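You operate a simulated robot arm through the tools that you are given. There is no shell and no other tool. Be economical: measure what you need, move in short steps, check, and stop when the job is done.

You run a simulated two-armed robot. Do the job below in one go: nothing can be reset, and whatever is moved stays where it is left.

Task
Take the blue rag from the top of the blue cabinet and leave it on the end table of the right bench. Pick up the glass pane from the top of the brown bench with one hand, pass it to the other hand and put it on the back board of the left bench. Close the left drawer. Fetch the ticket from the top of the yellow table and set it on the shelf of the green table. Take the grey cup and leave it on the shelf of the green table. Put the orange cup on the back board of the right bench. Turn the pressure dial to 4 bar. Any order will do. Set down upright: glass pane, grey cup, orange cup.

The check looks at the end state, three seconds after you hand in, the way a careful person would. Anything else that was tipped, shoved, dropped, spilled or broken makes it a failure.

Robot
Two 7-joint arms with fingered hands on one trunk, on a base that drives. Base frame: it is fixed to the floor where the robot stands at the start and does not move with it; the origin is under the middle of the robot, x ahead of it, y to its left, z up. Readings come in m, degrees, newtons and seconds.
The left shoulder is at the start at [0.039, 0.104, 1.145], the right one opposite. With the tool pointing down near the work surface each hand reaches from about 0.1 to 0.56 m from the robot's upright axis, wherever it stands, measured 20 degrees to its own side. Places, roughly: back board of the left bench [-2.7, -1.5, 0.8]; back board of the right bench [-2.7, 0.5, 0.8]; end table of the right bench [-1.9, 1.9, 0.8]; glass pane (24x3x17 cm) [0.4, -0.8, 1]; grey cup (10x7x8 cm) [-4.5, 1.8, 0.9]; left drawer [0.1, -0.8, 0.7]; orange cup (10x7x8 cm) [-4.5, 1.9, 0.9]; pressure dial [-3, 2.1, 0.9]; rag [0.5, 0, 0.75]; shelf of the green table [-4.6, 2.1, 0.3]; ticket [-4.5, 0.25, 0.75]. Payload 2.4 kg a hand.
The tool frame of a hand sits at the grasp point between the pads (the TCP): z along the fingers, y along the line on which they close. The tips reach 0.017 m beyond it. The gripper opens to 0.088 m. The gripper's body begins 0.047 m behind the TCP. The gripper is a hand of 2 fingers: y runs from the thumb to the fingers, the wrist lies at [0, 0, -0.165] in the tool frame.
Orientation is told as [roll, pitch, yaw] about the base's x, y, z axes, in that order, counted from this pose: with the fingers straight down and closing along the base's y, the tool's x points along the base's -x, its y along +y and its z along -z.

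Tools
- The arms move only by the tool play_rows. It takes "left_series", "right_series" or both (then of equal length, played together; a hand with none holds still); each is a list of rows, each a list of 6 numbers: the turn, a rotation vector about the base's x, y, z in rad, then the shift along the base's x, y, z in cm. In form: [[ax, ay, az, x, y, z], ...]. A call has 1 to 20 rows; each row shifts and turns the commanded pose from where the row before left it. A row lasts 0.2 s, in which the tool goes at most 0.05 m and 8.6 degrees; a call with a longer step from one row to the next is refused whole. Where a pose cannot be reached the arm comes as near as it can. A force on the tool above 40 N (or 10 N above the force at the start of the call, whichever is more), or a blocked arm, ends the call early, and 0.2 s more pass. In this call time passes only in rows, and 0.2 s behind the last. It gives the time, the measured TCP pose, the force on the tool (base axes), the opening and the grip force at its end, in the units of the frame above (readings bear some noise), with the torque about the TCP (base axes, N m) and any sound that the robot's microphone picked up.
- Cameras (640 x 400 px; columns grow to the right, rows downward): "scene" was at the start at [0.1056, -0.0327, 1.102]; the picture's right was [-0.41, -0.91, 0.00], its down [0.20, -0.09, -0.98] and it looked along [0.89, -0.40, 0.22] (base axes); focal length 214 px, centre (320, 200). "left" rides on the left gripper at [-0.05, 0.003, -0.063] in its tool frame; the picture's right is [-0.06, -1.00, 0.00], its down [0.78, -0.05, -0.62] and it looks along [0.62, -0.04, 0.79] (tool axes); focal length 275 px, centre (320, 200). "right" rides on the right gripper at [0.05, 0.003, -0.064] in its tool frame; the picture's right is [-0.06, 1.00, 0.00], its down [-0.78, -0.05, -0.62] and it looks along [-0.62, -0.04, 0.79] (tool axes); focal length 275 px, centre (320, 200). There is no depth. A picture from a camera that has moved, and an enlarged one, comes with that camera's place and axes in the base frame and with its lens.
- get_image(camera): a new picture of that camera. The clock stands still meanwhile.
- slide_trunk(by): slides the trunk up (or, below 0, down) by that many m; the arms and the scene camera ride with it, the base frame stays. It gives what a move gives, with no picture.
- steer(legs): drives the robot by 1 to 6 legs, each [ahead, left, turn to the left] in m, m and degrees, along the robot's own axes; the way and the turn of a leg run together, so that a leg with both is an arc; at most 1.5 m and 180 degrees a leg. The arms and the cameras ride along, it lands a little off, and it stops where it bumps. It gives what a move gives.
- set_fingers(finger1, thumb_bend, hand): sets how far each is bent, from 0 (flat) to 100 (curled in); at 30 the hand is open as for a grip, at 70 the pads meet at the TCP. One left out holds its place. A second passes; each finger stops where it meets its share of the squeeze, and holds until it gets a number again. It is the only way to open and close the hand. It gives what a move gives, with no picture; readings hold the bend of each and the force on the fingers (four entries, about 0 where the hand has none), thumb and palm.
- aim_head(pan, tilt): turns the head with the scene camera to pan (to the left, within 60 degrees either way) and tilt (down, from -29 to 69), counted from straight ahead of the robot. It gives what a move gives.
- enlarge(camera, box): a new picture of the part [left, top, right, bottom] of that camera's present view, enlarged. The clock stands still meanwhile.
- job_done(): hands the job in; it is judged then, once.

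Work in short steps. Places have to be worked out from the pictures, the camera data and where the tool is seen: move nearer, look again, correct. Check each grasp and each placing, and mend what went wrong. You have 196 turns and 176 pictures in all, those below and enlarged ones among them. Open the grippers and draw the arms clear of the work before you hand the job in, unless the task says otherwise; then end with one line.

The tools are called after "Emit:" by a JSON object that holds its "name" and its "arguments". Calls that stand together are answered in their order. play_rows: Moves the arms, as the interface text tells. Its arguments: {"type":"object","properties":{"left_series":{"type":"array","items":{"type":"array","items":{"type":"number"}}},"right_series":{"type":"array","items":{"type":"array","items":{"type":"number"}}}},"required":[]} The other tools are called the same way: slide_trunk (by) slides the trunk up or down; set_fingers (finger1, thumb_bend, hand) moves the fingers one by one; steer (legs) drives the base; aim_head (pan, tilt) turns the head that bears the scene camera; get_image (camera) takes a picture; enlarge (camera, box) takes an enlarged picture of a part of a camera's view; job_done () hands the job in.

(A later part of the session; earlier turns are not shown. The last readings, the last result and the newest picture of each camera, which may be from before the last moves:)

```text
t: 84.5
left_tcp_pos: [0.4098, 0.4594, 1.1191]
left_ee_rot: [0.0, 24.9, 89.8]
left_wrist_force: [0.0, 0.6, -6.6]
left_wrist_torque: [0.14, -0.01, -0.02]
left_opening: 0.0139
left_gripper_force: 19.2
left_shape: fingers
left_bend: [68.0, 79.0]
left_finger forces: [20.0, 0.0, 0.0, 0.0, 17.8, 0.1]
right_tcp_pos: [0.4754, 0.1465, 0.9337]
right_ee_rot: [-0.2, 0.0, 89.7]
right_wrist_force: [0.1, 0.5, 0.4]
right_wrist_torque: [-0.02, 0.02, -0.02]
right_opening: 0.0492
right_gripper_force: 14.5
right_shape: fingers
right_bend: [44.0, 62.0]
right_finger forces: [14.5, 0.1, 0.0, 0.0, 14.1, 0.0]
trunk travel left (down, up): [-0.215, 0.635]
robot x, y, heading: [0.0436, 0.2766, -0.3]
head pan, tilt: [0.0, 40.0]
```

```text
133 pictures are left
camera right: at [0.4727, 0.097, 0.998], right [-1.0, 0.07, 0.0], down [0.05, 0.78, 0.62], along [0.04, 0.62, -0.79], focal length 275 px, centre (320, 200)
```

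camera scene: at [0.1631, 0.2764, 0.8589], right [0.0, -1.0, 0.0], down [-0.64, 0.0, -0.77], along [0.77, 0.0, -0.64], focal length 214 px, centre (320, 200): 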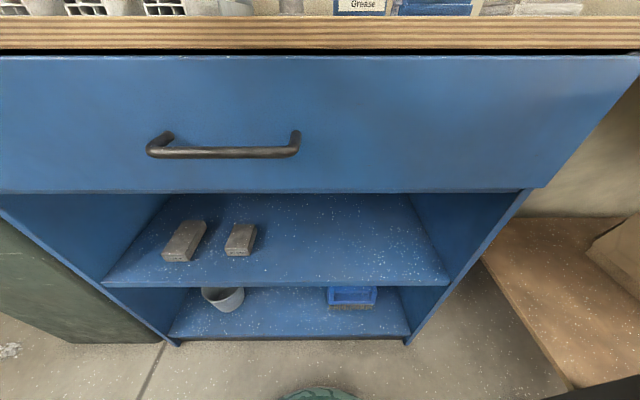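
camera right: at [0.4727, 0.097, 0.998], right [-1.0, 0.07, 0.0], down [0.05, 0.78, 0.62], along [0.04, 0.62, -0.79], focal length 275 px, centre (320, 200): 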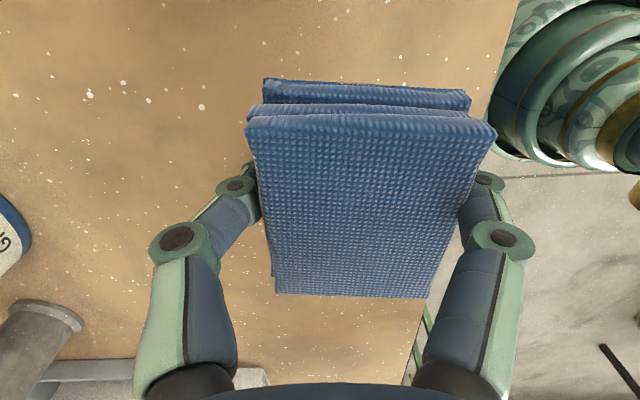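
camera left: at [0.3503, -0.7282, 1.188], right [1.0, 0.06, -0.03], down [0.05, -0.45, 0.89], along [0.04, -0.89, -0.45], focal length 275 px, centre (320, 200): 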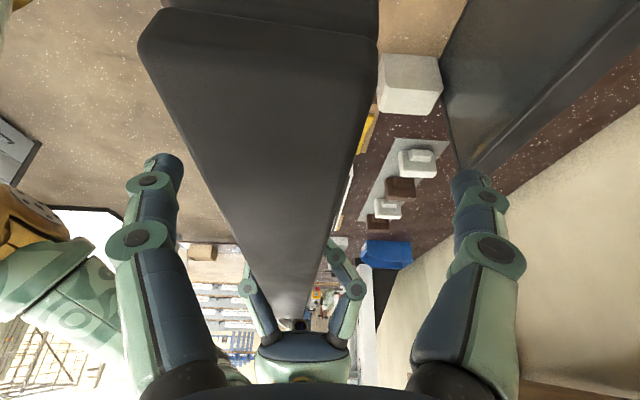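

Rag secured. Raise the right hand, back away, and turn around to view the far side.

Emit:
{"name": "play_rows", "arguments": {"right_series": [[0, 0, 0, 0, 0, 4], [0, 0, 0, -1, 0, 4], [0, 0, 0, -2, 0, 4], [0, 0, 0, -2, 0, 3]]}}

Emit:
{"name": "steer", "arguments": {"legs": [[-0.55, 0, 0], [0, 0, 90], [0, 0, 85]]}}

Emit:
{"name": "slide_trunk", "arguments": {"by": 0.3}}

Emit:
{"name": "aim_head", "arguments": {"pan": 0, "tilt": 15}}

Emit:
{"name": "get_image", "arguments": {"camera": "scene"}}

```text
t: 85.5
left_tcp_pos: [0.4106, 0.459, 1.1194]
left_ee_rot: [0.0, 25.0, 89.8]
left_wrist_force: [0.6, 0.8, -6.2]
left_wrist_torque: [0.08, 0.01, 0.0]
left_opening: 0.0137
left_gripper_force: 19.5
left_shape: fingers
left_bend: [68.0, 79.0]
left_finger forces: [19.9, 0.1, 0.1, 0.0, 17.8, 0.1]
right_tcp_pos: [0.4231, 0.1465, 1.0824]
right_ee_rot: [-0.2, -0.1, 89.8]
right_wrist_force: [1.1, -0.8, -0.1]
right_wrist_torque: [0.01, 0.02, 0.0]
right_opening: 0.049
right_gripper_force: 13.8
right_shape: fingers
right_bend: [44.0, 63.0]
right_finger forces: [14.5, 0.0, 0.0, 0.0, 14.1, 0.0]
trunk travel left (down, up): [-0.215, 0.635]
robot x, y, heading: [0.0432, 0.2739, -0.3]
head pan, tilt: [0.0, 40.0]
```

```text
t: 96.0
left_tcp_pos: [-0.9008, 0.1321, 1.1191]
left_ee_rot: [0.2, 24.9, -96.3]
left_wrist_force: [-0.9, -0.2, -5.9]
left_wrist_torque: [-0.12, 0.06, 0.0]
left_opening: 0.0131
left_gripper_force: 18.0
left_shape: fingers
left_bend: [68.0, 80.0]
left_finger forces: [18.7, 0.0, 0.0, 0.0, 16.9, 0.0]
right_tcp_pos: [-0.8805, 0.4457, 1.0821]
right_ee_rot: [-0.2, -0.1, -96.1]
right_wrist_force: [-0.3, -1.0, -0.8]
right_wrist_torque: [0.0, 0.02, -0.04]
right_opening: 0.0483
right_gripper_force: 13.6
right_shape: fingers
right_bend: [44.0, 63.0]
right_finger forces: [14.0, 0.1, 0.0, 0.0, 13.8, 0.0]
trunk travel left (down, up): [-0.215, 0.635]
robot x, y, heading: [-0.5107, 0.2756, 173.7]
head pan, tilt: [0.0, 40.0]
```

```text
t: 99.0
left_tcp_pos: [-0.9005, 0.1331, 1.4193]
left_ee_rot: [0.3, 24.9, -96.3]
left_wrist_force: [-0.4, -0.1, -6.6]
left_wrist_torque: [-0.12, 0.06, 0.03]
left_opening: 0.0132
left_gripper_force: 18.1
left_shape: fingers
left_bend: [68.0, 80.0]
left_finger forces: [18.9, 0.0, 0.1, 0.0, 17.0, 0.0]
right_tcp_pos: [-0.8615, 0.445, 1.4007]
right_ee_rot: [-3.3, -0.1, -96.3]
right_wrist_force: [-0.9, -0.1, -0.4]
right_wrist_torque: [0.04, 0.01, -0.01]
right_opening: 0.0484
right_gripper_force: 14.0
right_shape: fingers
right_bend: [44.0, 63.0]
right_finger forces: [14.1, 0.1, 0.0, 0.1, 13.8, 0.0]
trunk travel left (down, up): [-0.515, 0.335]
robot x, y, heading: [-0.5148, 0.2787, 173.8]
head pan, tilt: [0.0, 40.0]
```

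```text
t: 99.9
left_tcp_pos: [-0.9022, 0.133, 1.4194]
left_ee_rot: [0.2, 24.9, -96.3]
left_wrist_force: [0.4, -0.1, -6.2]
left_wrist_torque: [-0.1, 0.02, 0.0]
left_opening: 0.0134
left_gripper_force: 18.0
left_shape: fingers
left_bend: [68.0, 80.0]
left_finger forces: [19.0, 0.0, 0.0, 0.0, 17.1, 0.1]
right_tcp_pos: [-0.8622, 0.4441, 1.4017]
right_ee_rot: [-3.3, -0.2, -96.3]
right_wrist_force: [0.1, 0.0, 0.0]
right_wrist_torque: [-0.01, -0.02, 0.04]
right_opening: 0.0484
right_gripper_force: 14.0
right_shape: fingers
right_bend: [44.0, 63.0]
right_finger forces: [14.1, 0.1, 0.1, 0.0, 13.8, 0.0]
trunk travel left (down, up): [-0.515, 0.335]
robot x, y, heading: [-0.5157, 0.2779, 173.3]
head pan, tilt: [0.0, 15.0]
```

```text
132 pictures are left
camera scene: at [-0.6355, 0.2909, 1.1994], right [0.11, 0.99, 0.0], down [0.26, -0.03, -0.97], along [-0.96, 0.11, -0.26], focal length 214 px, centre (320, 200)
```

scene: 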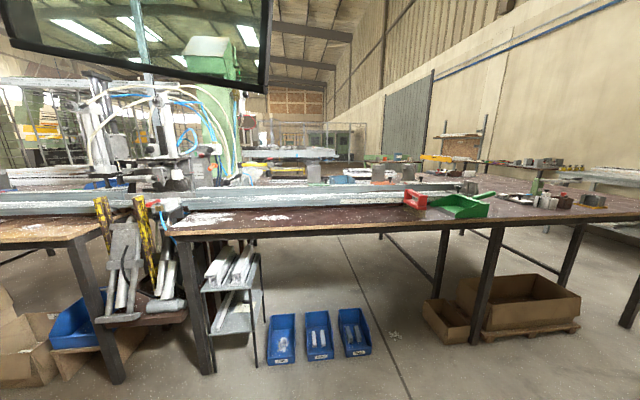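

The two benches lie ahead around x≈-1.6 and beyond. Pan the head both ways to map the area.

Emit:
{"name": "aim_head", "arguments": {"pan": 45, "tilt": 15}}

Emit:
{"name": "get_image", "arguments": {"camera": "scene"}}

Emit:
{"name": "aim_head", "arguments": {"pan": -50, "tilt": 15}}

Emit:
{"name": "get_image", "arguments": {"camera": "scene"}}

```text
t: 101.0
left_tcp_pos: [-0.9003, 0.1329, 1.418]
left_ee_rot: [0.2, 25.0, -96.3]
left_wrist_force: [-0.6, -0.4, -6.7]
left_wrist_torque: [-0.08, 0.05, 0.03]
left_opening: 0.0132
left_gripper_force: 18.0
left_shape: fingers
left_bend: [68.0, 80.0]
left_finger forces: [18.8, 0.0, 0.0, 0.0, 17.0, 0.0]
right_tcp_pos: [-0.8623, 0.4433, 1.4015]
right_ee_rot: [-3.3, -0.1, -96.4]
right_wrist_force: [0.1, -0.3, -0.9]
right_wrist_torque: [0.01, 0.01, -0.03]
right_opening: 0.0486
right_gripper_force: 13.9
right_shape: fingers
right_bend: [44.0, 63.0]
right_finger forces: [14.2, 0.0, 0.1, 0.1, 13.8, 0.0]
trunk travel left (down, up): [-0.515, 0.335]
robot x, y, heading: [-0.5198, 0.2793, 173.8]
head pan, tilt: [45.0, 15.0]
```

```text
131 pictures are left
camera scene: at [-0.6173, 0.2246, 1.1961], right [-0.6, 0.8, 0.0], down [0.24, 0.18, -0.96], along [-0.76, -0.57, -0.29], focal length 214 px, centre (320, 200)
```

scene: 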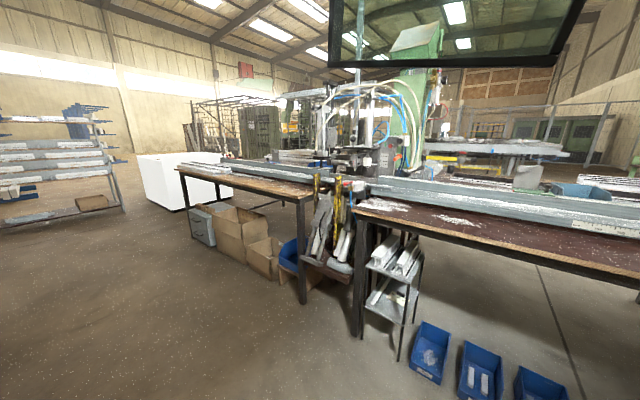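

```text
t: 102.8
left_tcp_pos: [-0.9018, 0.1338, 1.4199]
left_ee_rot: [0.2, 24.9, -96.3]
left_wrist_force: [-0.5, -0.1, -6.6]
left_wrist_torque: [-0.15, -0.02, -0.02]
left_opening: 0.0133
left_gripper_force: 17.5
left_shape: fingers
left_bend: [68.0, 80.0]
left_finger forces: [18.9, 0.1, 0.1, 0.1, 17.1, 0.0]
right_tcp_pos: [-0.8622, 0.4439, 1.4005]
right_ee_rot: [-3.3, 0.0, -96.3]
right_wrist_force: [0.2, 0.2, -0.7]
right_wrist_torque: [0.01, 0.05, -0.04]
right_opening: 0.0486
right_gripper_force: 14.1
right_shape: fingers
right_bend: [44.0, 63.0]
right_finger forces: [14.1, 0.0, 0.1, 0.1, 13.7, 0.0]
trunk travel left (down, up): [-0.515, 0.335]
robot x, y, heading: [-0.5192, 0.277, 174.0]
head pan, tilt: [-50.0, 15.0]
```

```text
130 pictures are left
camera scene: at [-0.5948, 0.3581, 1.1987], right [0.83, 0.56, 0.0], down [0.15, -0.22, -0.96], along [-0.54, 0.8, -0.27], focal length 214 px, centre (320, 200)
```

scene: 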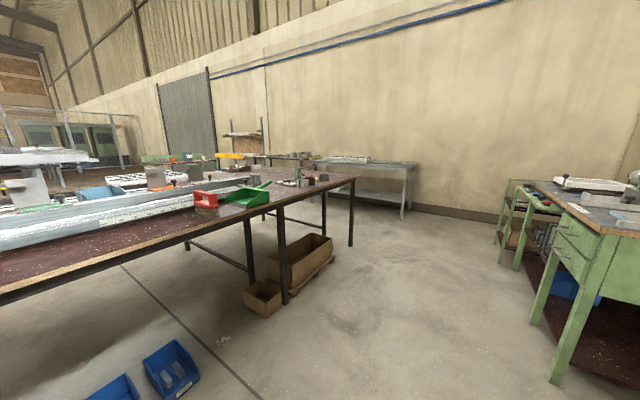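

The right bench has the end table at its far right end. I move closer with the trunk raised to see what lies behind the rail.

Emit:
{"name": "slide_trunk", "arguments": {"by": 0.3}}

Emit:
{"name": "steer", "arguments": {"legs": [[0.3, -0.35, 6]]}}

Emit:
{"name": "aim_head", "arguments": {"pan": 0, "tilt": 25}}

Emit:
{"name": "get_image", "arguments": {"camera": "scene"}}

```text
t: 105.8
left_tcp_pos: [-0.9016, 0.1341, 1.7197]
left_ee_rot: [0.3, 24.9, -96.3]
left_wrist_force: [-0.3, -0.3, -6.7]
left_wrist_torque: [-0.16, 0.02, 0.01]
left_opening: 0.0135
left_gripper_force: 17.6
left_shape: fingers
left_bend: [68.0, 80.0]
left_finger forces: [18.9, 0.0, 0.1, 0.0, 16.9, 0.0]
right_tcp_pos: [-0.8561, 0.4446, 1.704]
right_ee_rot: [-4.2, -0.3, -96.2]
right_wrist_force: [0.0, 0.3, -0.4]
right_wrist_torque: [0.02, 0.04, 0.04]
right_opening: 0.0486
right_gripper_force: 13.8
right_shape: fingers
right_bend: [44.0, 63.0]
right_finger forces: [14.2, 0.1, 0.0, 0.0, 13.9, 0.1]
trunk travel left (down, up): [-0.815, 0.035]
robot x, y, heading: [-0.5128, 0.2752, 174.0]
head pan, tilt: [-50.0, 15.0]
```

```text
t: 108.5
left_tcp_pos: [-1.1634, 0.4647, 1.7192]
left_ee_rot: [0.2, 24.8, -91.0]
left_wrist_force: [-0.2, 1.6, -6.4]
left_wrist_torque: [-0.13, 0.04, -0.01]
left_opening: 0.0135
left_gripper_force: 17.8
left_shape: fingers
left_bend: [68.0, 80.0]
left_finger forces: [19.0, 0.1, 0.0, 0.0, 17.2, 0.1]
right_tcp_pos: [-1.1466, 0.7784, 1.7063]
right_ee_rot: [-4.3, -0.1, -91.0]
right_wrist_force: [0.0, 0.3, 0.0]
right_wrist_torque: [-0.03, -0.01, 0.02]
right_opening: 0.0485
right_gripper_force: 14.5
right_shape: fingers
right_bend: [44.0, 63.0]
right_finger forces: [14.1, 0.0, 0.0, 0.0, 13.8, 0.0]
trunk travel left (down, up): [-0.815, 0.035]
robot x, y, heading: [-0.7906, 0.6442, 179.0]
head pan, tilt: [-50.0, 15.0]
```

```text
t: 109.7
left_tcp_pos: [-1.1645, 0.4654, 1.7196]
left_ee_rot: [0.2, 24.9, -90.9]
left_wrist_force: [-0.4, 0.7, -6.0]
left_wrist_torque: [-0.14, 0.02, -0.02]
left_opening: 0.0134
left_gripper_force: 17.9
left_shape: fingers
left_bend: [68.0, 80.0]
left_finger forces: [19.1, 0.0, 0.0, 0.0, 17.2, 0.1]
right_tcp_pos: [-1.1465, 0.7804, 1.7052]
right_ee_rot: [-4.1, -0.2, -91.0]
right_wrist_force: [-0.4, 0.0, -1.4]
right_wrist_torque: [0.0, 0.03, 0.0]
right_opening: 0.0485
right_gripper_force: 14.1
right_shape: fingers
right_bend: [44.0, 63.0]
right_finger forces: [14.1, 0.0, 0.0, 0.0, 13.8, 0.1]
trunk travel left (down, up): [-0.815, 0.035]
robot x, y, heading: [-0.7898, 0.6445, 178.9]
head pan, tilt: [0.0, 25.0]
```

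```text
129 pictures are left
camera scene: at [-0.9102, 0.647, 1.4838], right [0.02, 1.0, 0.0], down [0.42, -0.01, -0.91], along [-0.91, 0.02, -0.42], focal length 214 px, centre (320, 200)
```

scene: 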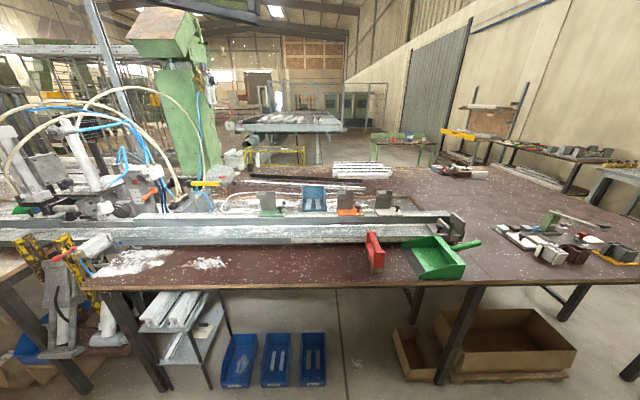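

I see the right bench with the rail, back area beyond it, and the parts at its right end. Zoom in on the right half.

Emit:
{"name": "enlarge", "arguments": {"camera": "scene", "box": [320, 100, 640, 300]}}

Emit:
{"name": "enlarge", "arguments": {"camera": "scene", "box": [80, 100, 400, 300]}}

```text
2.00 times, centred on (480, 200) of scene
camera zoom: at [-0.9102, 0.647, 1.4838], right [0.02, 1.0, 0.0], down [0.42, -0.01, -0.91], along [-0.91, 0.02, -0.42], focal length 429 px, centre (0, 200)
```

zoom: 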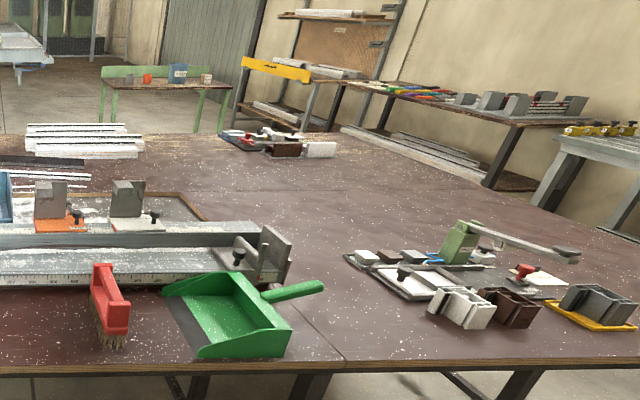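

```text
2.00 times, centred on (240, 200) of scene
camera zoom: at [-0.9102, 0.647, 1.4838], right [0.02, 1.0, 0.0], down [0.42, -0.01, -0.91], along [-0.91, 0.02, -0.42], focal length 429 px, centre (480, 200)
```

zoom: 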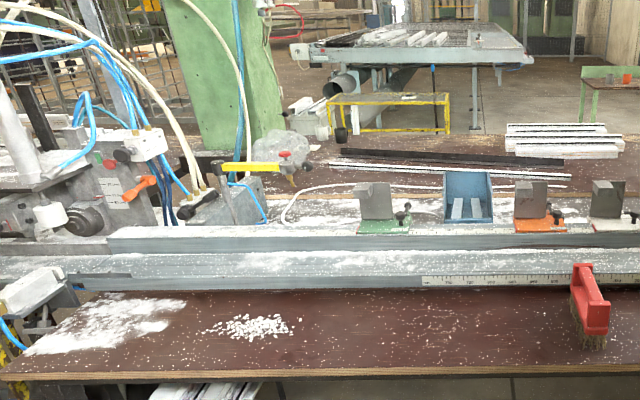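

Rag target: free front-left spot on the end table around (-1.70, 1.53). Drive there, and lower the trunk.

Emit:
{"name": "steer", "arguments": {"legs": [[0, -0.72, 0], [0.45, 0, 1]]}}

Emit:
{"name": "slide_trunk", "arguments": {"by": -0.45}}

Emit:
{"name": "aim_head", "arguments": {"pan": -20, "tilt": 35}}

Emit:
{"name": "get_image", "arguments": {"camera": "scene"}}

Emit:
{"name": "get_image", "arguments": {"camera": "right"}}

```text
t: 115.9
left_tcp_pos: [-1.5932, 1.1824, 1.7197]
left_ee_rot: [0.2, 24.9, -89.9]
left_wrist_force: [-0.1, -1.1, -7.2]
left_wrist_torque: [-0.13, 0.01, -0.01]
left_opening: 0.0131
left_gripper_force: 18.6
left_shape: fingers
left_bend: [68.0, 80.0]
left_finger forces: [19.2, 0.0, 0.0, 0.1, 17.4, 0.0]
right_tcp_pos: [-1.5813, 1.4957, 1.7059]
right_ee_rot: [-4.2, -0.2, -90.0]
right_wrist_force: [0.2, -1.4, -1.0]
right_wrist_torque: [-0.02, 0.02, -0.02]
right_opening: 0.0486
right_gripper_force: 13.7
right_shape: fingers
right_bend: [44.0, 63.0]
right_finger forces: [14.1, 0.1, 0.1, 0.0, 13.8, 0.0]
trunk travel left (down, up): [-0.815, 0.035]
robot x, y, heading: [-1.2216, 1.3676, 180.2]
head pan, tilt: [0.0, 25.0]
```

```text
refused: -0.45 is not a number from -0.4 to 0.4
```

```text
t: 116.8
left_tcp_pos: [-1.5927, 1.1823, 1.7184]
left_ee_rot: [0.2, 24.8, -90.0]
left_wrist_force: [0.3, -0.1, -6.7]
left_wrist_torque: [-0.12, 0.03, 0.01]
left_opening: 0.0134
left_gripper_force: 18.2
left_shape: fingers
left_bend: [68.0, 80.0]
left_finger forces: [19.3, 0.0, 0.1, 0.0, 17.2, 0.0]
right_tcp_pos: [-1.5822, 1.4956, 1.7071]
right_ee_rot: [-4.3, -0.3, -90.0]
right_wrist_force: [0.1, 0.6, -0.3]
right_wrist_torque: [-0.02, 0.01, 0.0]
right_opening: 0.0488
right_gripper_force: 13.6
right_shape: fingers
right_bend: [44.0, 63.0]
right_finger forces: [14.2, 0.0, 0.0, 0.0, 13.8, 0.0]
trunk travel left (down, up): [-0.815, 0.035]
robot x, y, heading: [-1.2203, 1.3646, 180.1]
head pan, tilt: [-20.0, 35.0]
```

```text
126 pictures are left
camera scene: at [-1.3332, 1.3984, 1.4681], right [0.34, 0.94, 0.0], down [0.54, -0.2, -0.82], along [-0.77, 0.28, -0.57], focal length 214 px, centre (320, 200)
```

scene: 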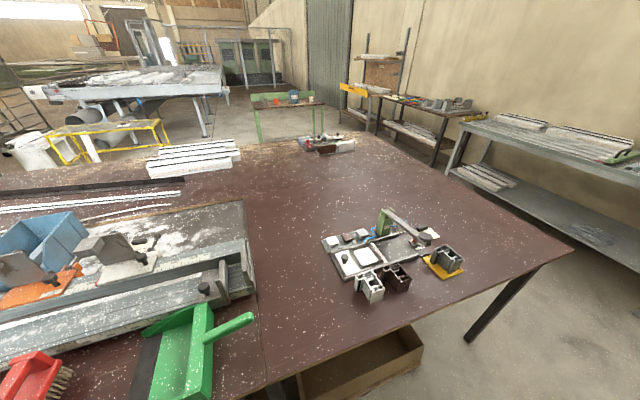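

```text
125 pictures are left
camera right: at [-1.573, 1.547, 1.7692], right [1.0, -0.06, -0.07], down [0.0, -0.78, 0.62], along [-0.1, -0.62, -0.78], focal length 275 px, centre (320, 200)
```

right: 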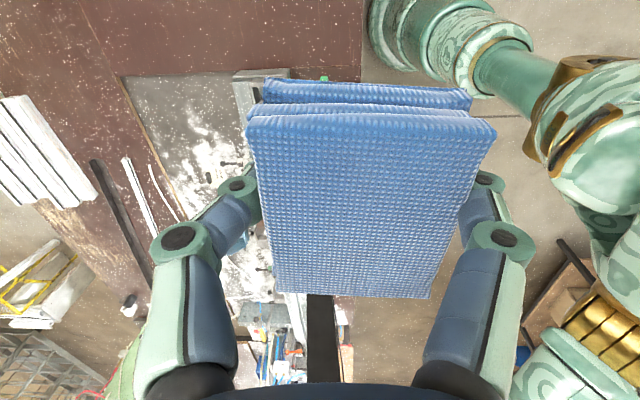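

Rag spot chosen at about (-1.74, 1.50). Drive 0.1 closer and lower the trunk in two steps.

Emit:
{"name": "steer", "arguments": {"legs": [[0.09, 0, 0]]}}

Emit:
{"name": "slide_trunk", "arguments": {"by": -0.4}}

Emit:
{"name": "get_image", "arguments": {"camera": "scene"}}

```text
t: 117.9
left_tcp_pos: [-1.6855, 1.183, 1.7182]
left_ee_rot: [0.2, 24.9, -90.0]
left_wrist_force: [-0.5, -0.5, -6.3]
left_wrist_torque: [-0.1, 0.05, 0.03]
left_opening: 0.0135
left_gripper_force: 18.9
left_shape: fingers
left_bend: [68.0, 80.0]
left_finger forces: [19.7, 0.0, 0.1, 0.0, 17.8, 0.0]
right_tcp_pos: [-1.6749, 1.4968, 1.7051]
right_ee_rot: [-4.2, -0.1, -90.0]
right_wrist_force: [-1.0, 0.0, -0.3]
right_wrist_torque: [-0.02, 0.01, 0.03]
right_opening: 0.0485
right_gripper_force: 13.7
right_shape: fingers
right_bend: [44.0, 63.0]
right_finger forces: [14.1, 0.0, 0.1, 0.1, 13.8, 0.0]
trunk travel left (down, up): [-0.815, 0.035]
robot x, y, heading: [-1.3172, 1.3663, 180.0]
head pan, tilt: [-20.0, 35.0]
```

```text
t: 121.7
left_tcp_pos: [-1.6853, 1.1827, 1.3186]
left_ee_rot: [0.0, 24.9, -90.0]
left_wrist_force: [-0.4, -0.1, -7.3]
left_wrist_torque: [-0.12, 0.06, 0.0]
left_opening: 0.0131
left_gripper_force: 18.4
left_shape: fingers
left_bend: [68.0, 80.0]
left_finger forces: [19.6, 0.0, 0.0, 0.1, 17.5, 0.0]
right_tcp_pos: [-1.6743, 1.4967, 1.3045]
right_ee_rot: [-4.1, -0.2, -90.0]
right_wrist_force: [0.8, -0.8, -0.4]
right_wrist_torque: [0.02, 0.0, 0.01]
right_opening: 0.0486
right_gripper_force: 13.6
right_shape: fingers
right_bend: [44.0, 63.0]
right_finger forces: [14.2, 0.0, 0.0, 0.0, 13.8, 0.0]
trunk travel left (down, up): [-0.415, 0.435]
robot x, y, heading: [-1.3156, 1.3682, 180.2]
head pan, tilt: [-20.0, 35.0]
```

```text
124 pictures are left
camera scene: at [-1.4285, 1.3987, 1.0669], right [0.34, 0.94, 0.0], down [0.54, -0.2, -0.82], along [-0.77, 0.28, -0.57], focal length 214 px, centre (320, 200)
```

scene: 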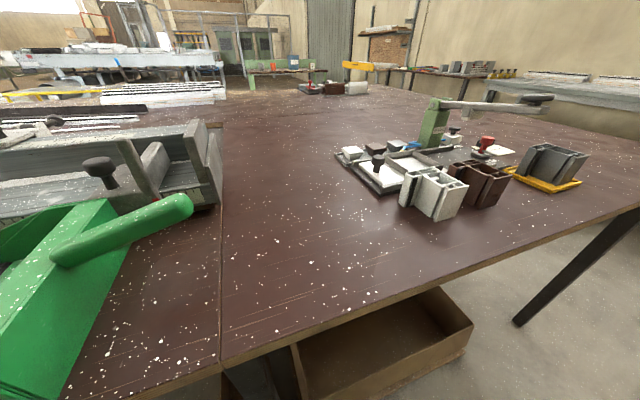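

Free spot confirmed. Raise the left hand (pane) a little, level the right hand, and lower the trunk.

Emit:
{"name": "play_rows", "arguments": {"left_series": [[0, 0, 0, 0, 0, 3], [0, 0, 0, 0, 0, 3], [0, 0, 0, 0, 0, 3]], "right_series": [[0.072, 0, 0, -2.2, 0, -2], [0, 0, 0, -2.2, 0, -2], [0, 0, 0, -2.2, 0, -2]]}}

Emit:
{"name": "slide_trunk", "arguments": {"by": -0.25}}

Emit:
{"name": "get_image", "arguments": {"camera": "right"}}

Emit:
{"name": "get_image", "arguments": {"camera": "scene"}}

```text
t: 122.5
left_tcp_pos: [-1.6749, 1.1825, 1.4061]
left_ee_rot: [-0.1, 24.9, -90.0]
left_wrist_force: [-0.7, -0.9, -7.0]
left_wrist_torque: [-0.16, 0.08, 0.08]
left_opening: 0.0136
left_gripper_force: 18.6
left_shape: fingers
left_bend: [67.0, 81.0]
left_finger forces: [19.8, 0.1, 0.1, 0.1, 18.1, 0.0]
left hand out of reach, approached as far as the arm can: row 3
right_tcp_pos: [-1.7319, 1.5074, 1.2404]
right_ee_rot: [-4.4, 4.0, -90.1]
right_wrist_force: [-0.9, -0.8, -0.5]
right_wrist_torque: [0.02, 0.02, 0.01]
right_opening: 0.0484
right_gripper_force: 14.4
right_shape: fingers
right_bend: [44.0, 63.0]
right_finger forces: [14.1, 0.1, 0.0, 0.0, 13.8, 0.0]
right hand out of reach, approached as far as the arm can: row 2, 3
trunk travel left (down, up): [-0.415, 0.435]
robot x, y, heading: [-1.314, 1.3674, 180.1]
head pan, tilt: [-20.0, 35.0]
```

```text
t: 125.1
left_tcp_pos: [-1.6753, 1.1825, 1.1543]
left_ee_rot: [0.1, 24.9, -90.0]
left_wrist_force: [-0.9, -0.3, -6.9]
left_wrist_torque: [-0.08, 0.06, 0.04]
left_opening: 0.0133
left_gripper_force: 18.4
left_shape: fingers
left_bend: [67.0, 81.0]
left_finger forces: [19.4, 0.0, 0.0, 0.0, 17.2, 0.0]
right_tcp_pos: [-1.7308, 1.5054, 0.9916]
right_ee_rot: [-4.2, 4.0, -90.0]
right_wrist_force: [-0.7, -0.7, -0.5]
right_wrist_torque: [0.0, -0.02, 0.02]
right_opening: 0.0484
right_gripper_force: 14.2
right_shape: fingers
right_bend: [43.0, 63.0]
right_finger forces: [14.1, 0.1, 0.0, 0.0, 13.8, 0.0]
trunk travel left (down, up): [-0.165, 0.685]
robot x, y, heading: [-1.3166, 1.3683, 179.9]
head pan, tilt: [-20.0, 35.0]
```

```text
123 pictures are left
camera right: at [-1.7224, 1.5518, 1.0583], right [1.0, -0.06, -0.08], down [0.0, -0.82, 0.57], along [-0.1, -0.56, -0.82], focal length 275 px, centre (320, 200)
```

right: 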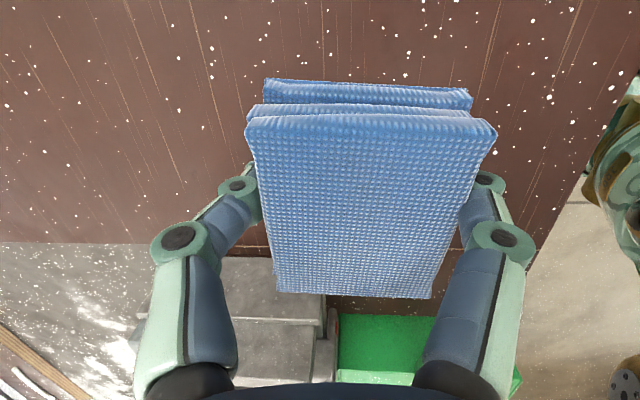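

```text
122 pictures are left
camera scene: at [-1.4377, 1.3987, 0.817], right [0.34, 0.94, 0.0], down [0.54, -0.2, -0.82], along [-0.77, 0.28, -0.57], focal length 214 px, centre (320, 200)
```

scene: 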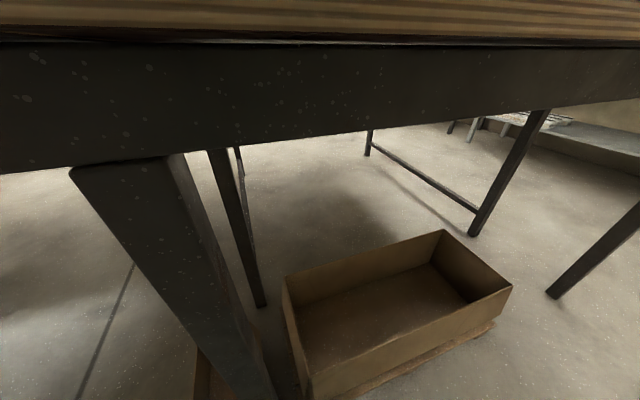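

Correct the small tilts and descend with care toward the table (z≈0.78 expected).

Emit:
{"name": "play_rows", "arguments": {"right_series": [[-0.07, 0, 0, 0, 0, -3], [0, -0.073, 0, 0, 0, -3], [0, 0, 0, 0, 0, -3], [0, 0, 0, 0, 0, -2], [0, 0, 0, 0, 0, -2]]}}

Emit:
{"name": "get_image", "arguments": {"camera": "right"}}

```text
t: 126.3
left_tcp_pos: [-1.6752, 1.1817, 1.1556]
left_ee_rot: [0.1, 24.9, -90.0]
left_wrist_force: [-0.5, 0.1, -5.9]
left_wrist_torque: [-0.14, 0.01, 0.01]
left_opening: 0.0135
left_gripper_force: 18.3
left_shape: fingers
left_bend: [67.0, 81.0]
left_finger forces: [19.3, 0.1, 0.0, 0.1, 17.0, 0.1]
right_tcp_pos: [-1.7314, 1.5046, 0.8622]
right_ee_rot: [-0.1, 0.0, -90.0]
right_wrist_force: [-1.1, 1.7, 3.2]
right_wrist_torque: [0.01, 0.08, -0.01]
right_opening: 0.0485
right_gripper_force: 14.7
right_shape: fingers
right_bend: [43.0, 64.0]
right_finger forces: [14.6, 0.0, 0.0, 0.0, 14.6, 0.1]
trunk travel left (down, up): [-0.165, 0.685]
robot x, y, heading: [-1.3153, 1.3689, 180.0]
head pan, tilt: [-20.0, 35.0]
```

```text
121 pictures are left
camera right: at [-1.7271, 1.5555, 0.9258], right [1.0, -0.06, 0.0], down [-0.05, -0.78, 0.62], along [-0.04, -0.62, -0.78], focal length 275 px, centre (320, 200)
```

right: 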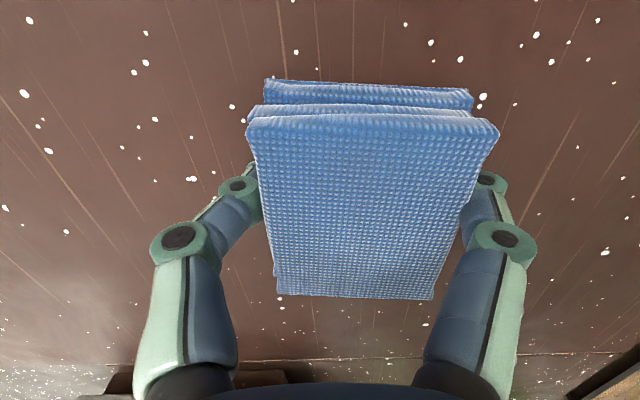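

Contact (3 N) at TCP z=0.862: rag is on the table. Open and rise.

Emit:
{"name": "set_fingers", "arguments": {"hand": "right", "finger1": 30, "thumb_bend": 30}}

Emit:
{"name": "play_rows", "arguments": {"right_series": [[0, 0, 0, 0, 0, 2], [0, 0, 0, 0, 0, 4], [0, 0, 0, 0, 0, 4], [0, 0, 0, 0, 0, 4]]}}

Emit:
{"name": "get_image", "arguments": {"camera": "right"}}

```text
t: 127.3
left_tcp_pos: [-1.6749, 1.1814, 1.1541]
left_ee_rot: [0.2, 24.9, -90.0]
left_wrist_force: [-0.4, -0.5, -5.7]
left_wrist_torque: [-0.13, 0.01, 0.02]
left_opening: 0.0135
left_gripper_force: 17.8
left_shape: fingers
left_bend: [67.0, 81.0]
left_finger forces: [19.3, 0.0, 0.0, 0.0, 17.2, 0.0]
right_tcp_pos: [-1.7311, 1.5052, 0.8612]
right_ee_rot: [0.0, -0.1, -90.0]
right_wrist_force: [-0.1, 0.4, 0.0]
right_wrist_torque: [0.01, 0.0, 0.01]
right_opening: 0.084
right_gripper_force: 0.2
right_shape: fingers
right_bend: [30.0, 30.0]
right_finger forces: [0.1, 0.1, 0.1, 0.1, 0.1, 0.0]
trunk travel left (down, up): [-0.165, 0.685]
robot x, y, heading: [-1.3152, 1.3616, 180.2]
head pan, tilt: [-20.0, 35.0]
```

```text
t: 128.3
left_tcp_pos: [-1.6747, 1.183, 1.1552]
left_ee_rot: [0.1, 25.1, -90.0]
left_wrist_force: [-0.5, 0.0, -5.2]
left_wrist_torque: [-0.13, 0.05, -0.01]
left_opening: 0.0135
left_gripper_force: 18.4
left_shape: fingers
left_bend: [67.0, 81.0]
left_finger forces: [19.2, 0.0, 0.0, 0.0, 17.3, 0.0]
right_tcp_pos: [-1.7288, 1.5049, 1.0002]
right_ee_rot: [0.0, -0.1, -90.1]
right_wrist_force: [0.6, -0.4, 0.1]
right_wrist_torque: [-0.01, 0.01, 0.02]
right_opening: 0.0838
right_gripper_force: 0.0
right_shape: fingers
right_bend: [30.0, 30.0]
right_finger forces: [0.0, 0.1, 0.0, 0.0, 0.0, 0.1]
trunk travel left (down, up): [-0.165, 0.685]
robot x, y, heading: [-1.3164, 1.3673, 179.9]
head pan, tilt: [-20.0, 35.0]
```

```text
120 pictures are left
camera right: at [-1.7261, 1.5561, 1.0641], right [1.0, -0.06, 0.0], down [-0.05, -0.78, 0.62], along [-0.04, -0.62, -0.78], focal length 275 px, centre (320, 200)
```

right: 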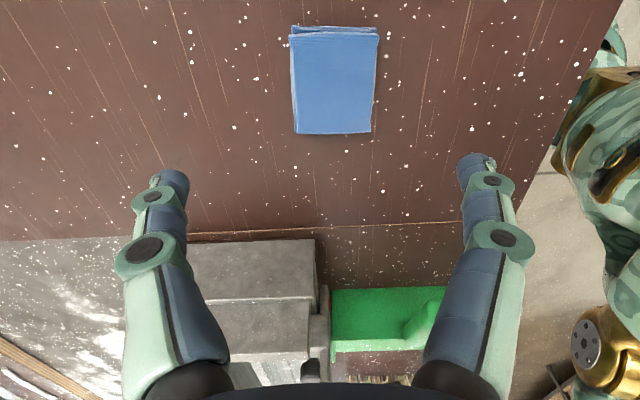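

Rag is flat on the end table. Raise the trunk and go around the end table's right side (gap to the wall table ≈1 m).

Emit:
{"name": "slide_trunk", "arguments": {"by": 0.35}}

Emit:
{"name": "steer", "arguments": {"legs": [[-0.3, 0, 0], [0, -1.5, 0], [0, -0.15, 0]]}}

Emit:
{"name": "aim_head", "arguments": {"pan": 0, "tilt": 25}}

Emit:
{"name": "get_image", "arguments": {"camera": "scene"}}

```text
t: 131.7
left_tcp_pos: [-1.6745, 1.183, 1.5052]
left_ee_rot: [0.1, 24.9, -89.9]
left_wrist_force: [-0.2, -0.3, -6.5]
left_wrist_torque: [-0.1, 0.03, 0.01]
left_opening: 0.0137
left_gripper_force: 18.3
left_shape: fingers
left_bend: [67.0, 81.0]
left_finger forces: [19.2, 0.0, 0.1, 0.0, 17.3, 0.1]
right_tcp_pos: [-1.7105, 1.5059, 1.3758]
right_ee_rot: [-3.9, -0.1, -89.9]
right_wrist_force: [0.2, -0.6, 1.0]
right_wrist_torque: [-0.04, 0.01, 0.0]
right_opening: 0.0837
right_gripper_force: 0.1
right_shape: fingers
right_bend: [30.0, 30.0]
right_finger forces: [0.0, 0.0, 0.0, 0.0, 0.0, 0.0]
trunk travel left (down, up): [-0.515, 0.335]
robot x, y, heading: [-1.3179, 1.3693, 180.0]
head pan, tilt: [-20.0, 35.0]
```

```text
t: 141.8
left_tcp_pos: [-1.3861, 2.8295, 1.5043]
left_ee_rot: [0.0, 24.9, -88.9]
left_wrist_force: [-1.0, 0.2, -6.6]
left_wrist_torque: [-0.08, 0.03, 0.01]
left_opening: 0.0138
left_gripper_force: 18.7
left_shape: fingers
left_bend: [67.0, 81.0]
left_finger forces: [19.5, 0.0, 0.0, 0.0, 17.4, 0.0]
right_tcp_pos: [-1.4266, 3.1525, 1.3774]
right_ee_rot: [-3.9, -0.1, -89.0]
right_wrist_force: [0.0, -0.1, 0.1]
right_wrist_torque: [-0.01, -0.01, 0.01]
right_opening: 0.0838
right_gripper_force: 0.1
right_shape: fingers
right_bend: [30.0, 30.0]
right_finger forces: [0.1, 0.0, 0.0, 0.1, 0.1, 0.1]
trunk travel left (down, up): [-0.515, 0.335]
robot x, y, heading: [-1.0318, 3.0181, -178.9]
head pan, tilt: [-20.0, 35.0]
```

```text
t: 142.6
left_tcp_pos: [-1.3863, 2.8277, 1.5054]
left_ee_rot: [0.0, 24.9, -88.9]
left_wrist_force: [-0.1, 0.9, -7.3]
left_wrist_torque: [-0.06, 0.0, 0.0]
left_opening: 0.0135
left_gripper_force: 18.6
left_shape: fingers
left_bend: [67.0, 81.0]
left_finger forces: [19.2, 0.0, 0.0, 0.1, 17.2, 0.0]
right_tcp_pos: [-1.4271, 3.1508, 1.3768]
right_ee_rot: [-3.9, -0.2, -89.0]
right_wrist_force: [0.5, 0.3, 0.5]
right_wrist_torque: [-0.01, -0.04, -0.02]
right_opening: 0.0839
right_gripper_force: 0.1
right_shape: fingers
right_bend: [30.0, 30.0]
right_finger forces: [0.0, 0.0, 0.0, 0.0, 0.0, 0.0]
trunk travel left (down, up): [-0.515, 0.335]
robot x, y, heading: [-1.028, 3.0199, -178.8]
head pan, tilt: [0.0, 25.0]
```

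```text
119 pictures are left
camera scene: at [-1.1506, 3.0184, 1.1832], right [-0.02, 1.0, 0.0], down [0.42, 0.01, -0.91], along [-0.91, -0.01, -0.42], focal length 214 px, centre (320, 200)
```

scene: 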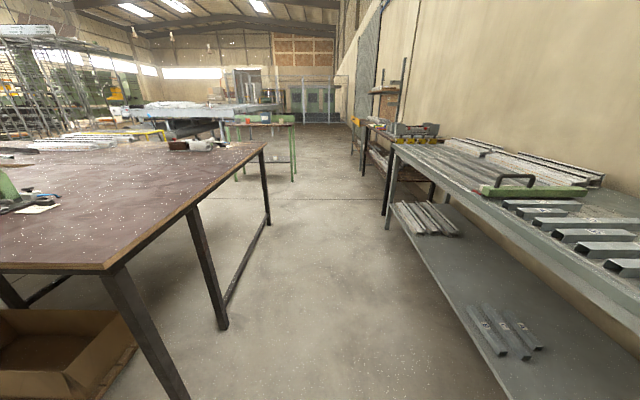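

The aisle is clear. Drive through it to x≈-3.6 and look ahead at the green table.

Emit:
{"name": "steer", "arguments": {"legs": [[1.4, 0.0, -1], [1.2, 0.0, 0]]}}

Emit:
{"name": "aim_head", "arguments": {"pan": 40, "tilt": 30}}

Emit:
{"name": "get_image", "arguments": {"camera": "scene"}}

```text
t: 155.2
left_tcp_pos: [-3.9816, 2.7972, 1.5045]
left_ee_rot: [0.1, 25.0, -89.6]
left_wrist_force: [-0.9, 0.4, -5.7]
left_wrist_torque: [-0.1, 0.04, -0.01]
left_opening: 0.0139
left_gripper_force: 18.2
left_shape: fingers
left_bend: [67.0, 81.0]
left_finger forces: [19.1, 0.1, 0.0, 0.0, 17.4, 0.0]
right_tcp_pos: [-4.0174, 3.12, 1.3766]
right_ee_rot: [-3.8, -0.1, -89.6]
right_wrist_force: [0.7, 0.6, -0.7]
right_wrist_torque: [0.0, 0.01, -0.01]
right_opening: 0.0838
right_gripper_force: 0.0
right_shape: fingers
right_bend: [30.0, 30.0]
right_finger forces: [0.0, 0.0, 0.1, 0.0, 0.0, 0.0]
trunk travel left (down, up): [-0.515, 0.335]
robot x, y, heading: [-3.6224, 2.981, -179.6]
head pan, tilt: [0.0, 25.0]
```

```text
t: 156.3
left_tcp_pos: [-3.9805, 2.7967, 1.5035]
left_ee_rot: [0.1, 24.9, -89.5]
left_wrist_force: [-0.2, 0.3, -7.4]
left_wrist_torque: [-0.08, 0.03, -0.01]
left_opening: 0.0135
left_gripper_force: 18.4
left_shape: fingers
left_bend: [67.0, 81.0]
left_finger forces: [19.3, 0.0, 0.0, 0.0, 17.3, 0.0]
right_tcp_pos: [-4.017, 3.1209, 1.3771]
right_ee_rot: [-3.8, -0.1, -89.6]
right_wrist_force: [0.8, -0.2, -0.1]
right_wrist_torque: [-0.01, 0.05, 0.0]
right_opening: 0.0839
right_gripper_force: 0.1
right_shape: fingers
right_bend: [30.0, 30.0]
right_finger forces: [0.0, 0.1, 0.1, 0.1, 0.0, 0.1]
trunk travel left (down, up): [-0.515, 0.335]
robot x, y, heading: [-3.6233, 2.9852, -179.4]
head pan, tilt: [40.0, 30.0]
```

```text
118 pictures are left
camera scene: at [-3.7201, 2.9271, 1.1753], right [-0.65, 0.76, 0.0], down [0.38, 0.32, -0.87], along [-0.66, -0.56, -0.5], focal length 214 px, centre (320, 200)
```

scene: 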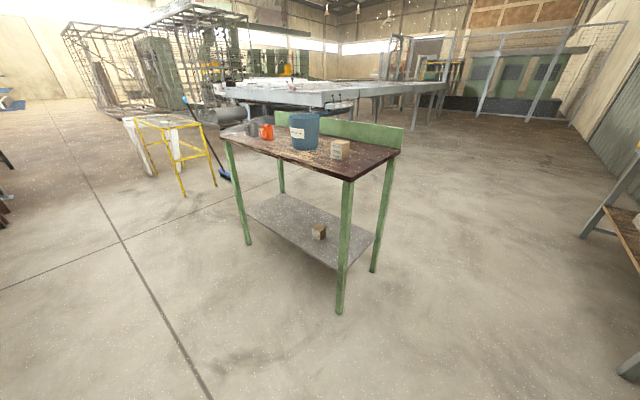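

Green table mapped (front x≈-4.34, y 1.6–2.55, cups at about (-4.49,1.70) and (-4.54,1.79)); yellow table beyond. First get rid of the pane: drive behind the benches and turn to face them.

Emit:
{"name": "steer", "arguments": {"legs": [[0, 1.5, 0], [0, 1.0, 0], [0, 0, 90], [0, 0, 90]]}}

Emit:
{"name": "aim_head", "arguments": {"pan": 0, "tilt": 25}}

Emit:
{"name": "get_image", "arguments": {"camera": "scene"}}

Emit:
{"name": "aim_head", "arguments": {"pan": -55, "tilt": 25}}

Emit:
{"name": "get_image", "arguments": {"camera": "scene"}}

```text
t: 176.1
left_tcp_pos: [-3.2285, 0.664, 1.5033]
left_ee_rot: [0.1, 24.8, 88.5]
left_wrist_force: [0.0, -1.1, -5.8]
left_wrist_torque: [0.13, -0.03, 0.03]
left_opening: 0.0129
left_gripper_force: 17.2
left_shape: fingers
left_bend: [67.0, 81.0]
left_finger forces: [18.3, 0.0, 0.0, 0.1, 16.5, 0.0]
right_tcp_pos: [-3.204, 0.3388, 1.3765]
right_ee_rot: [-3.8, -0.1, 88.4]
right_wrist_force: [0.9, -1.0, 0.3]
right_wrist_torque: [-0.01, 0.0, -0.01]
right_opening: 0.084
right_gripper_force: 0.1
right_shape: fingers
right_bend: [30.0, 30.0]
right_finger forces: [0.1, 0.1, 0.0, 0.0, 0.0, 0.0]
trunk travel left (down, up): [-0.515, 0.335]
robot x, y, heading: [-3.5921, 0.4859, -1.4]
head pan, tilt: [40.0, 30.0]
```

```text
t: 177.2
left_tcp_pos: [-3.2285, 0.6632, 1.5041]
left_ee_rot: [0.1, 24.8, 88.5]
left_wrist_force: [0.6, 0.2, -6.7]
left_wrist_torque: [0.12, -0.02, 0.0]
left_opening: 0.0135
left_gripper_force: 17.6
left_shape: fingers
left_bend: [67.0, 81.0]
left_finger forces: [18.3, 0.1, 0.0, 0.0, 16.5, 0.1]
right_tcp_pos: [-3.2037, 0.3391, 1.3766]
right_ee_rot: [-3.8, -0.1, 88.4]
right_wrist_force: [0.0, -0.3, -0.4]
right_wrist_torque: [-0.01, -0.04, -0.01]
right_opening: 0.084
right_gripper_force: 0.0
right_shape: fingers
right_bend: [30.0, 30.0]
right_finger forces: [0.0, 0.0, 0.0, 0.0, 0.1, 0.0]
trunk travel left (down, up): [-0.515, 0.335]
robot x, y, heading: [-3.5909, 0.4871, -1.6]
head pan, tilt: [0.0, 25.0]
```

```text
117 pictures are left
camera scene: at [-3.4732, 0.4851, 1.1832], right [-0.03, -1.0, 0.0], down [-0.42, 0.01, -0.91], along [0.91, -0.02, -0.42], focal length 214 px, centre (320, 200)
```

scene: 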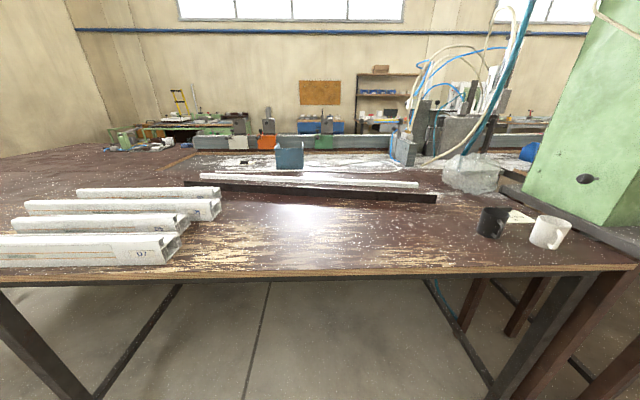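

```text
t: 178.4
left_tcp_pos: [-3.2288, 0.6634, 1.5036]
left_ee_rot: [0.0, 25.0, 88.6]
left_wrist_force: [0.5, 0.3, -6.3]
left_wrist_torque: [0.11, -0.05, 0.0]
left_opening: 0.013
left_gripper_force: 16.9
left_shape: fingers
left_bend: [67.0, 81.0]
left_finger forces: [18.2, 0.0, 0.0, 0.0, 16.5, 0.0]
right_tcp_pos: [-3.2037, 0.3382, 1.3763]
right_ee_rot: [-3.7, -0.1, 88.5]
right_wrist_force: [-0.2, -0.5, -0.1]
right_wrist_torque: [-0.02, -0.02, -0.02]
right_opening: 0.0837
right_gripper_force: 0.1
right_shape: fingers
right_bend: [30.0, 30.0]
right_finger forces: [0.1, 0.0, 0.1, 0.0, 0.0, 0.0]
trunk travel left (down, up): [-0.515, 0.335]
robot x, y, heading: [-3.5924, 0.486, -1.5]
head pan, tilt: [-55.0, 25.0]
```

```text
116 pictures are left
camera scene: at [-3.5144, 0.4106, 1.1833], right [-0.83, -0.55, 0.0], down [-0.23, 0.35, -0.91], along [0.5, -0.76, -0.42], focal length 214 px, centre (320, 200)
```

scene: 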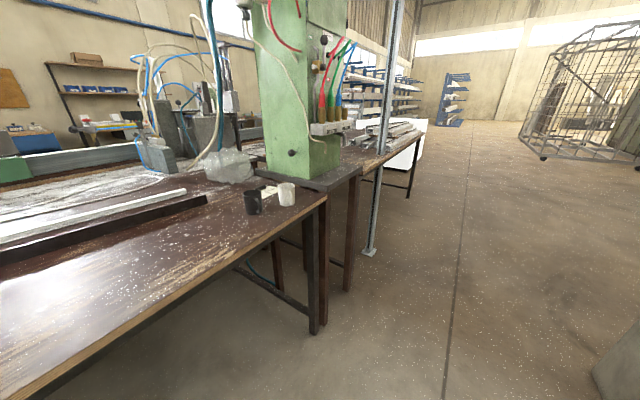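

The right bench's back board is in view (back edge x≈-3.11). For the left bench I pass the post at about (-3.04,-1.1), so back up a bit and slide right.

Emit:
{"name": "steer", "arguments": {"legs": [[-0.2, 0, 1.5], [0, -1.2, 0], [0, -0.95, 0]]}}

Emit:
{"name": "aim_head", "arguments": {"pan": 0, "tilt": 25}}

Emit:
{"name": "get_image", "arguments": {"camera": "scene"}}

```text
t: 190.2
left_tcp_pos: [-3.4802, -1.4803, 1.504]
left_ee_rot: [0.1, 25.0, 87.7]
left_wrist_force: [-0.1, 0.0, -6.7]
left_wrist_torque: [0.11, -0.03, 0.01]
left_opening: 0.0132
left_gripper_force: 17.9
left_shape: fingers
left_bend: [67.0, 81.0]
left_finger forces: [18.8, 0.1, 0.1, 0.1, 16.8, 0.1]
right_tcp_pos: [-3.4579, -1.8056, 1.3766]
right_ee_rot: [-3.7, -0.1, 87.6]
right_wrist_force: [0.1, 1.1, -0.3]
right_wrist_torque: [0.02, 0.06, 0.01]
right_opening: 0.084
right_gripper_force: 0.0
right_shape: fingers
right_bend: [30.0, 30.0]
right_finger forces: [0.0, 0.1, 0.0, 0.0, 0.0, 0.0]
trunk travel left (down, up): [-0.515, 0.335]
robot x, y, heading: [-3.8466, -1.6506, -2.1]
head pan, tilt: [-55.0, 25.0]
```

```text
t: 191.4
left_tcp_pos: [-3.4792, -1.4795, 1.5047]
left_ee_rot: [0.1, 24.8, 87.7]
left_wrist_force: [0.3, 0.3, -6.4]
left_wrist_torque: [0.11, -0.06, 0.0]
left_opening: 0.0133
left_gripper_force: 17.6
left_shape: fingers
left_bend: [67.0, 81.0]
left_finger forces: [18.7, 0.0, 0.1, 0.0, 16.8, 0.0]
right_tcp_pos: [-3.458, -1.8039, 1.3762]
right_ee_rot: [-3.8, -0.1, 87.6]
right_wrist_force: [-0.4, -0.4, -0.4]
right_wrist_torque: [0.01, 0.0, -0.02]
right_opening: 0.0838
right_gripper_force: 0.0
right_shape: fingers
right_bend: [30.0, 30.0]
right_finger forces: [0.1, 0.1, 0.0, 0.0, 0.1, 0.1]
trunk travel left (down, up): [-0.515, 0.335]
robot x, y, heading: [-3.8469, -1.6494, -2.3]
head pan, tilt: [0.0, 25.0]
```

```text
115 pictures are left
camera scene: at [-3.7262, -1.6542, 1.1832], right [-0.04, -1.0, 0.0], down [-0.42, 0.02, -0.91], along [0.91, -0.04, -0.42], focal length 214 px, centre (320, 200)
```

scene: 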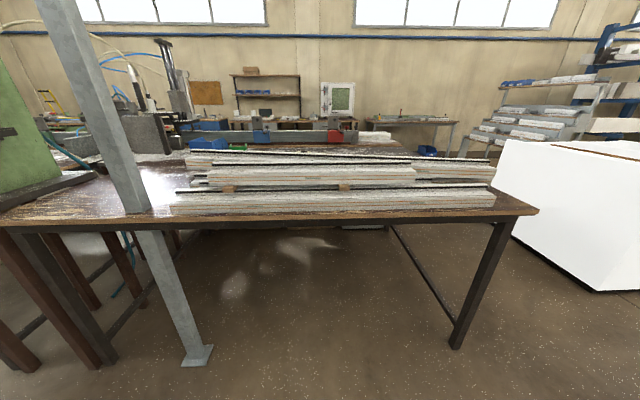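

The back board holds a long stack of profiles; raise the trunk for a view from above to find free space.

Emit:
{"name": "slide_trunk", "arguments": {"by": 0.33}}

Emit:
{"name": "get_image", "arguments": {"camera": "scene"}}

```text
t: 194.7
left_tcp_pos: [-3.4859, -1.4804, 1.8372]
left_ee_rot: [-0.6, 24.9, 87.3]
left_wrist_force: [0.4, 0.4, -6.7]
left_wrist_torque: [0.1, -0.03, 0.05]
left_opening: 0.0129
left_gripper_force: 17.4
left_shape: fingers
left_bend: [67.0, 81.0]
left_finger forces: [18.7, 0.0, 0.0, 0.0, 16.8, 0.0]
right_tcp_pos: [-3.4638, -1.8054, 1.713]
right_ee_rot: [-4.8, -0.2, 87.4]
right_wrist_force: [-0.3, -0.2, 0.0]
right_wrist_torque: [-0.02, 0.01, 0.02]
right_opening: 0.0838
right_gripper_force: 0.0
right_shape: fingers
right_bend: [30.0, 30.0]
right_finger forces: [0.0, 0.1, 0.0, 0.0, 0.0, 0.1]
trunk travel left (down, up): [-0.845, 0.005]
robot x, y, heading: [-3.8475, -1.653, -2.3]
head pan, tilt: [0.0, 25.0]
```

```text
114 pictures are left
camera scene: at [-3.7277, -1.654, 1.5138], right [-0.04, -1.0, 0.0], down [-0.42, 0.02, -0.91], along [0.91, -0.04, -0.42], focal length 214 px, centre (320, 200)
```

scene: 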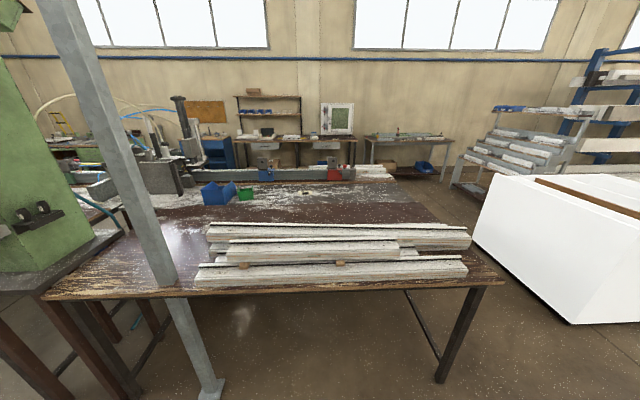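

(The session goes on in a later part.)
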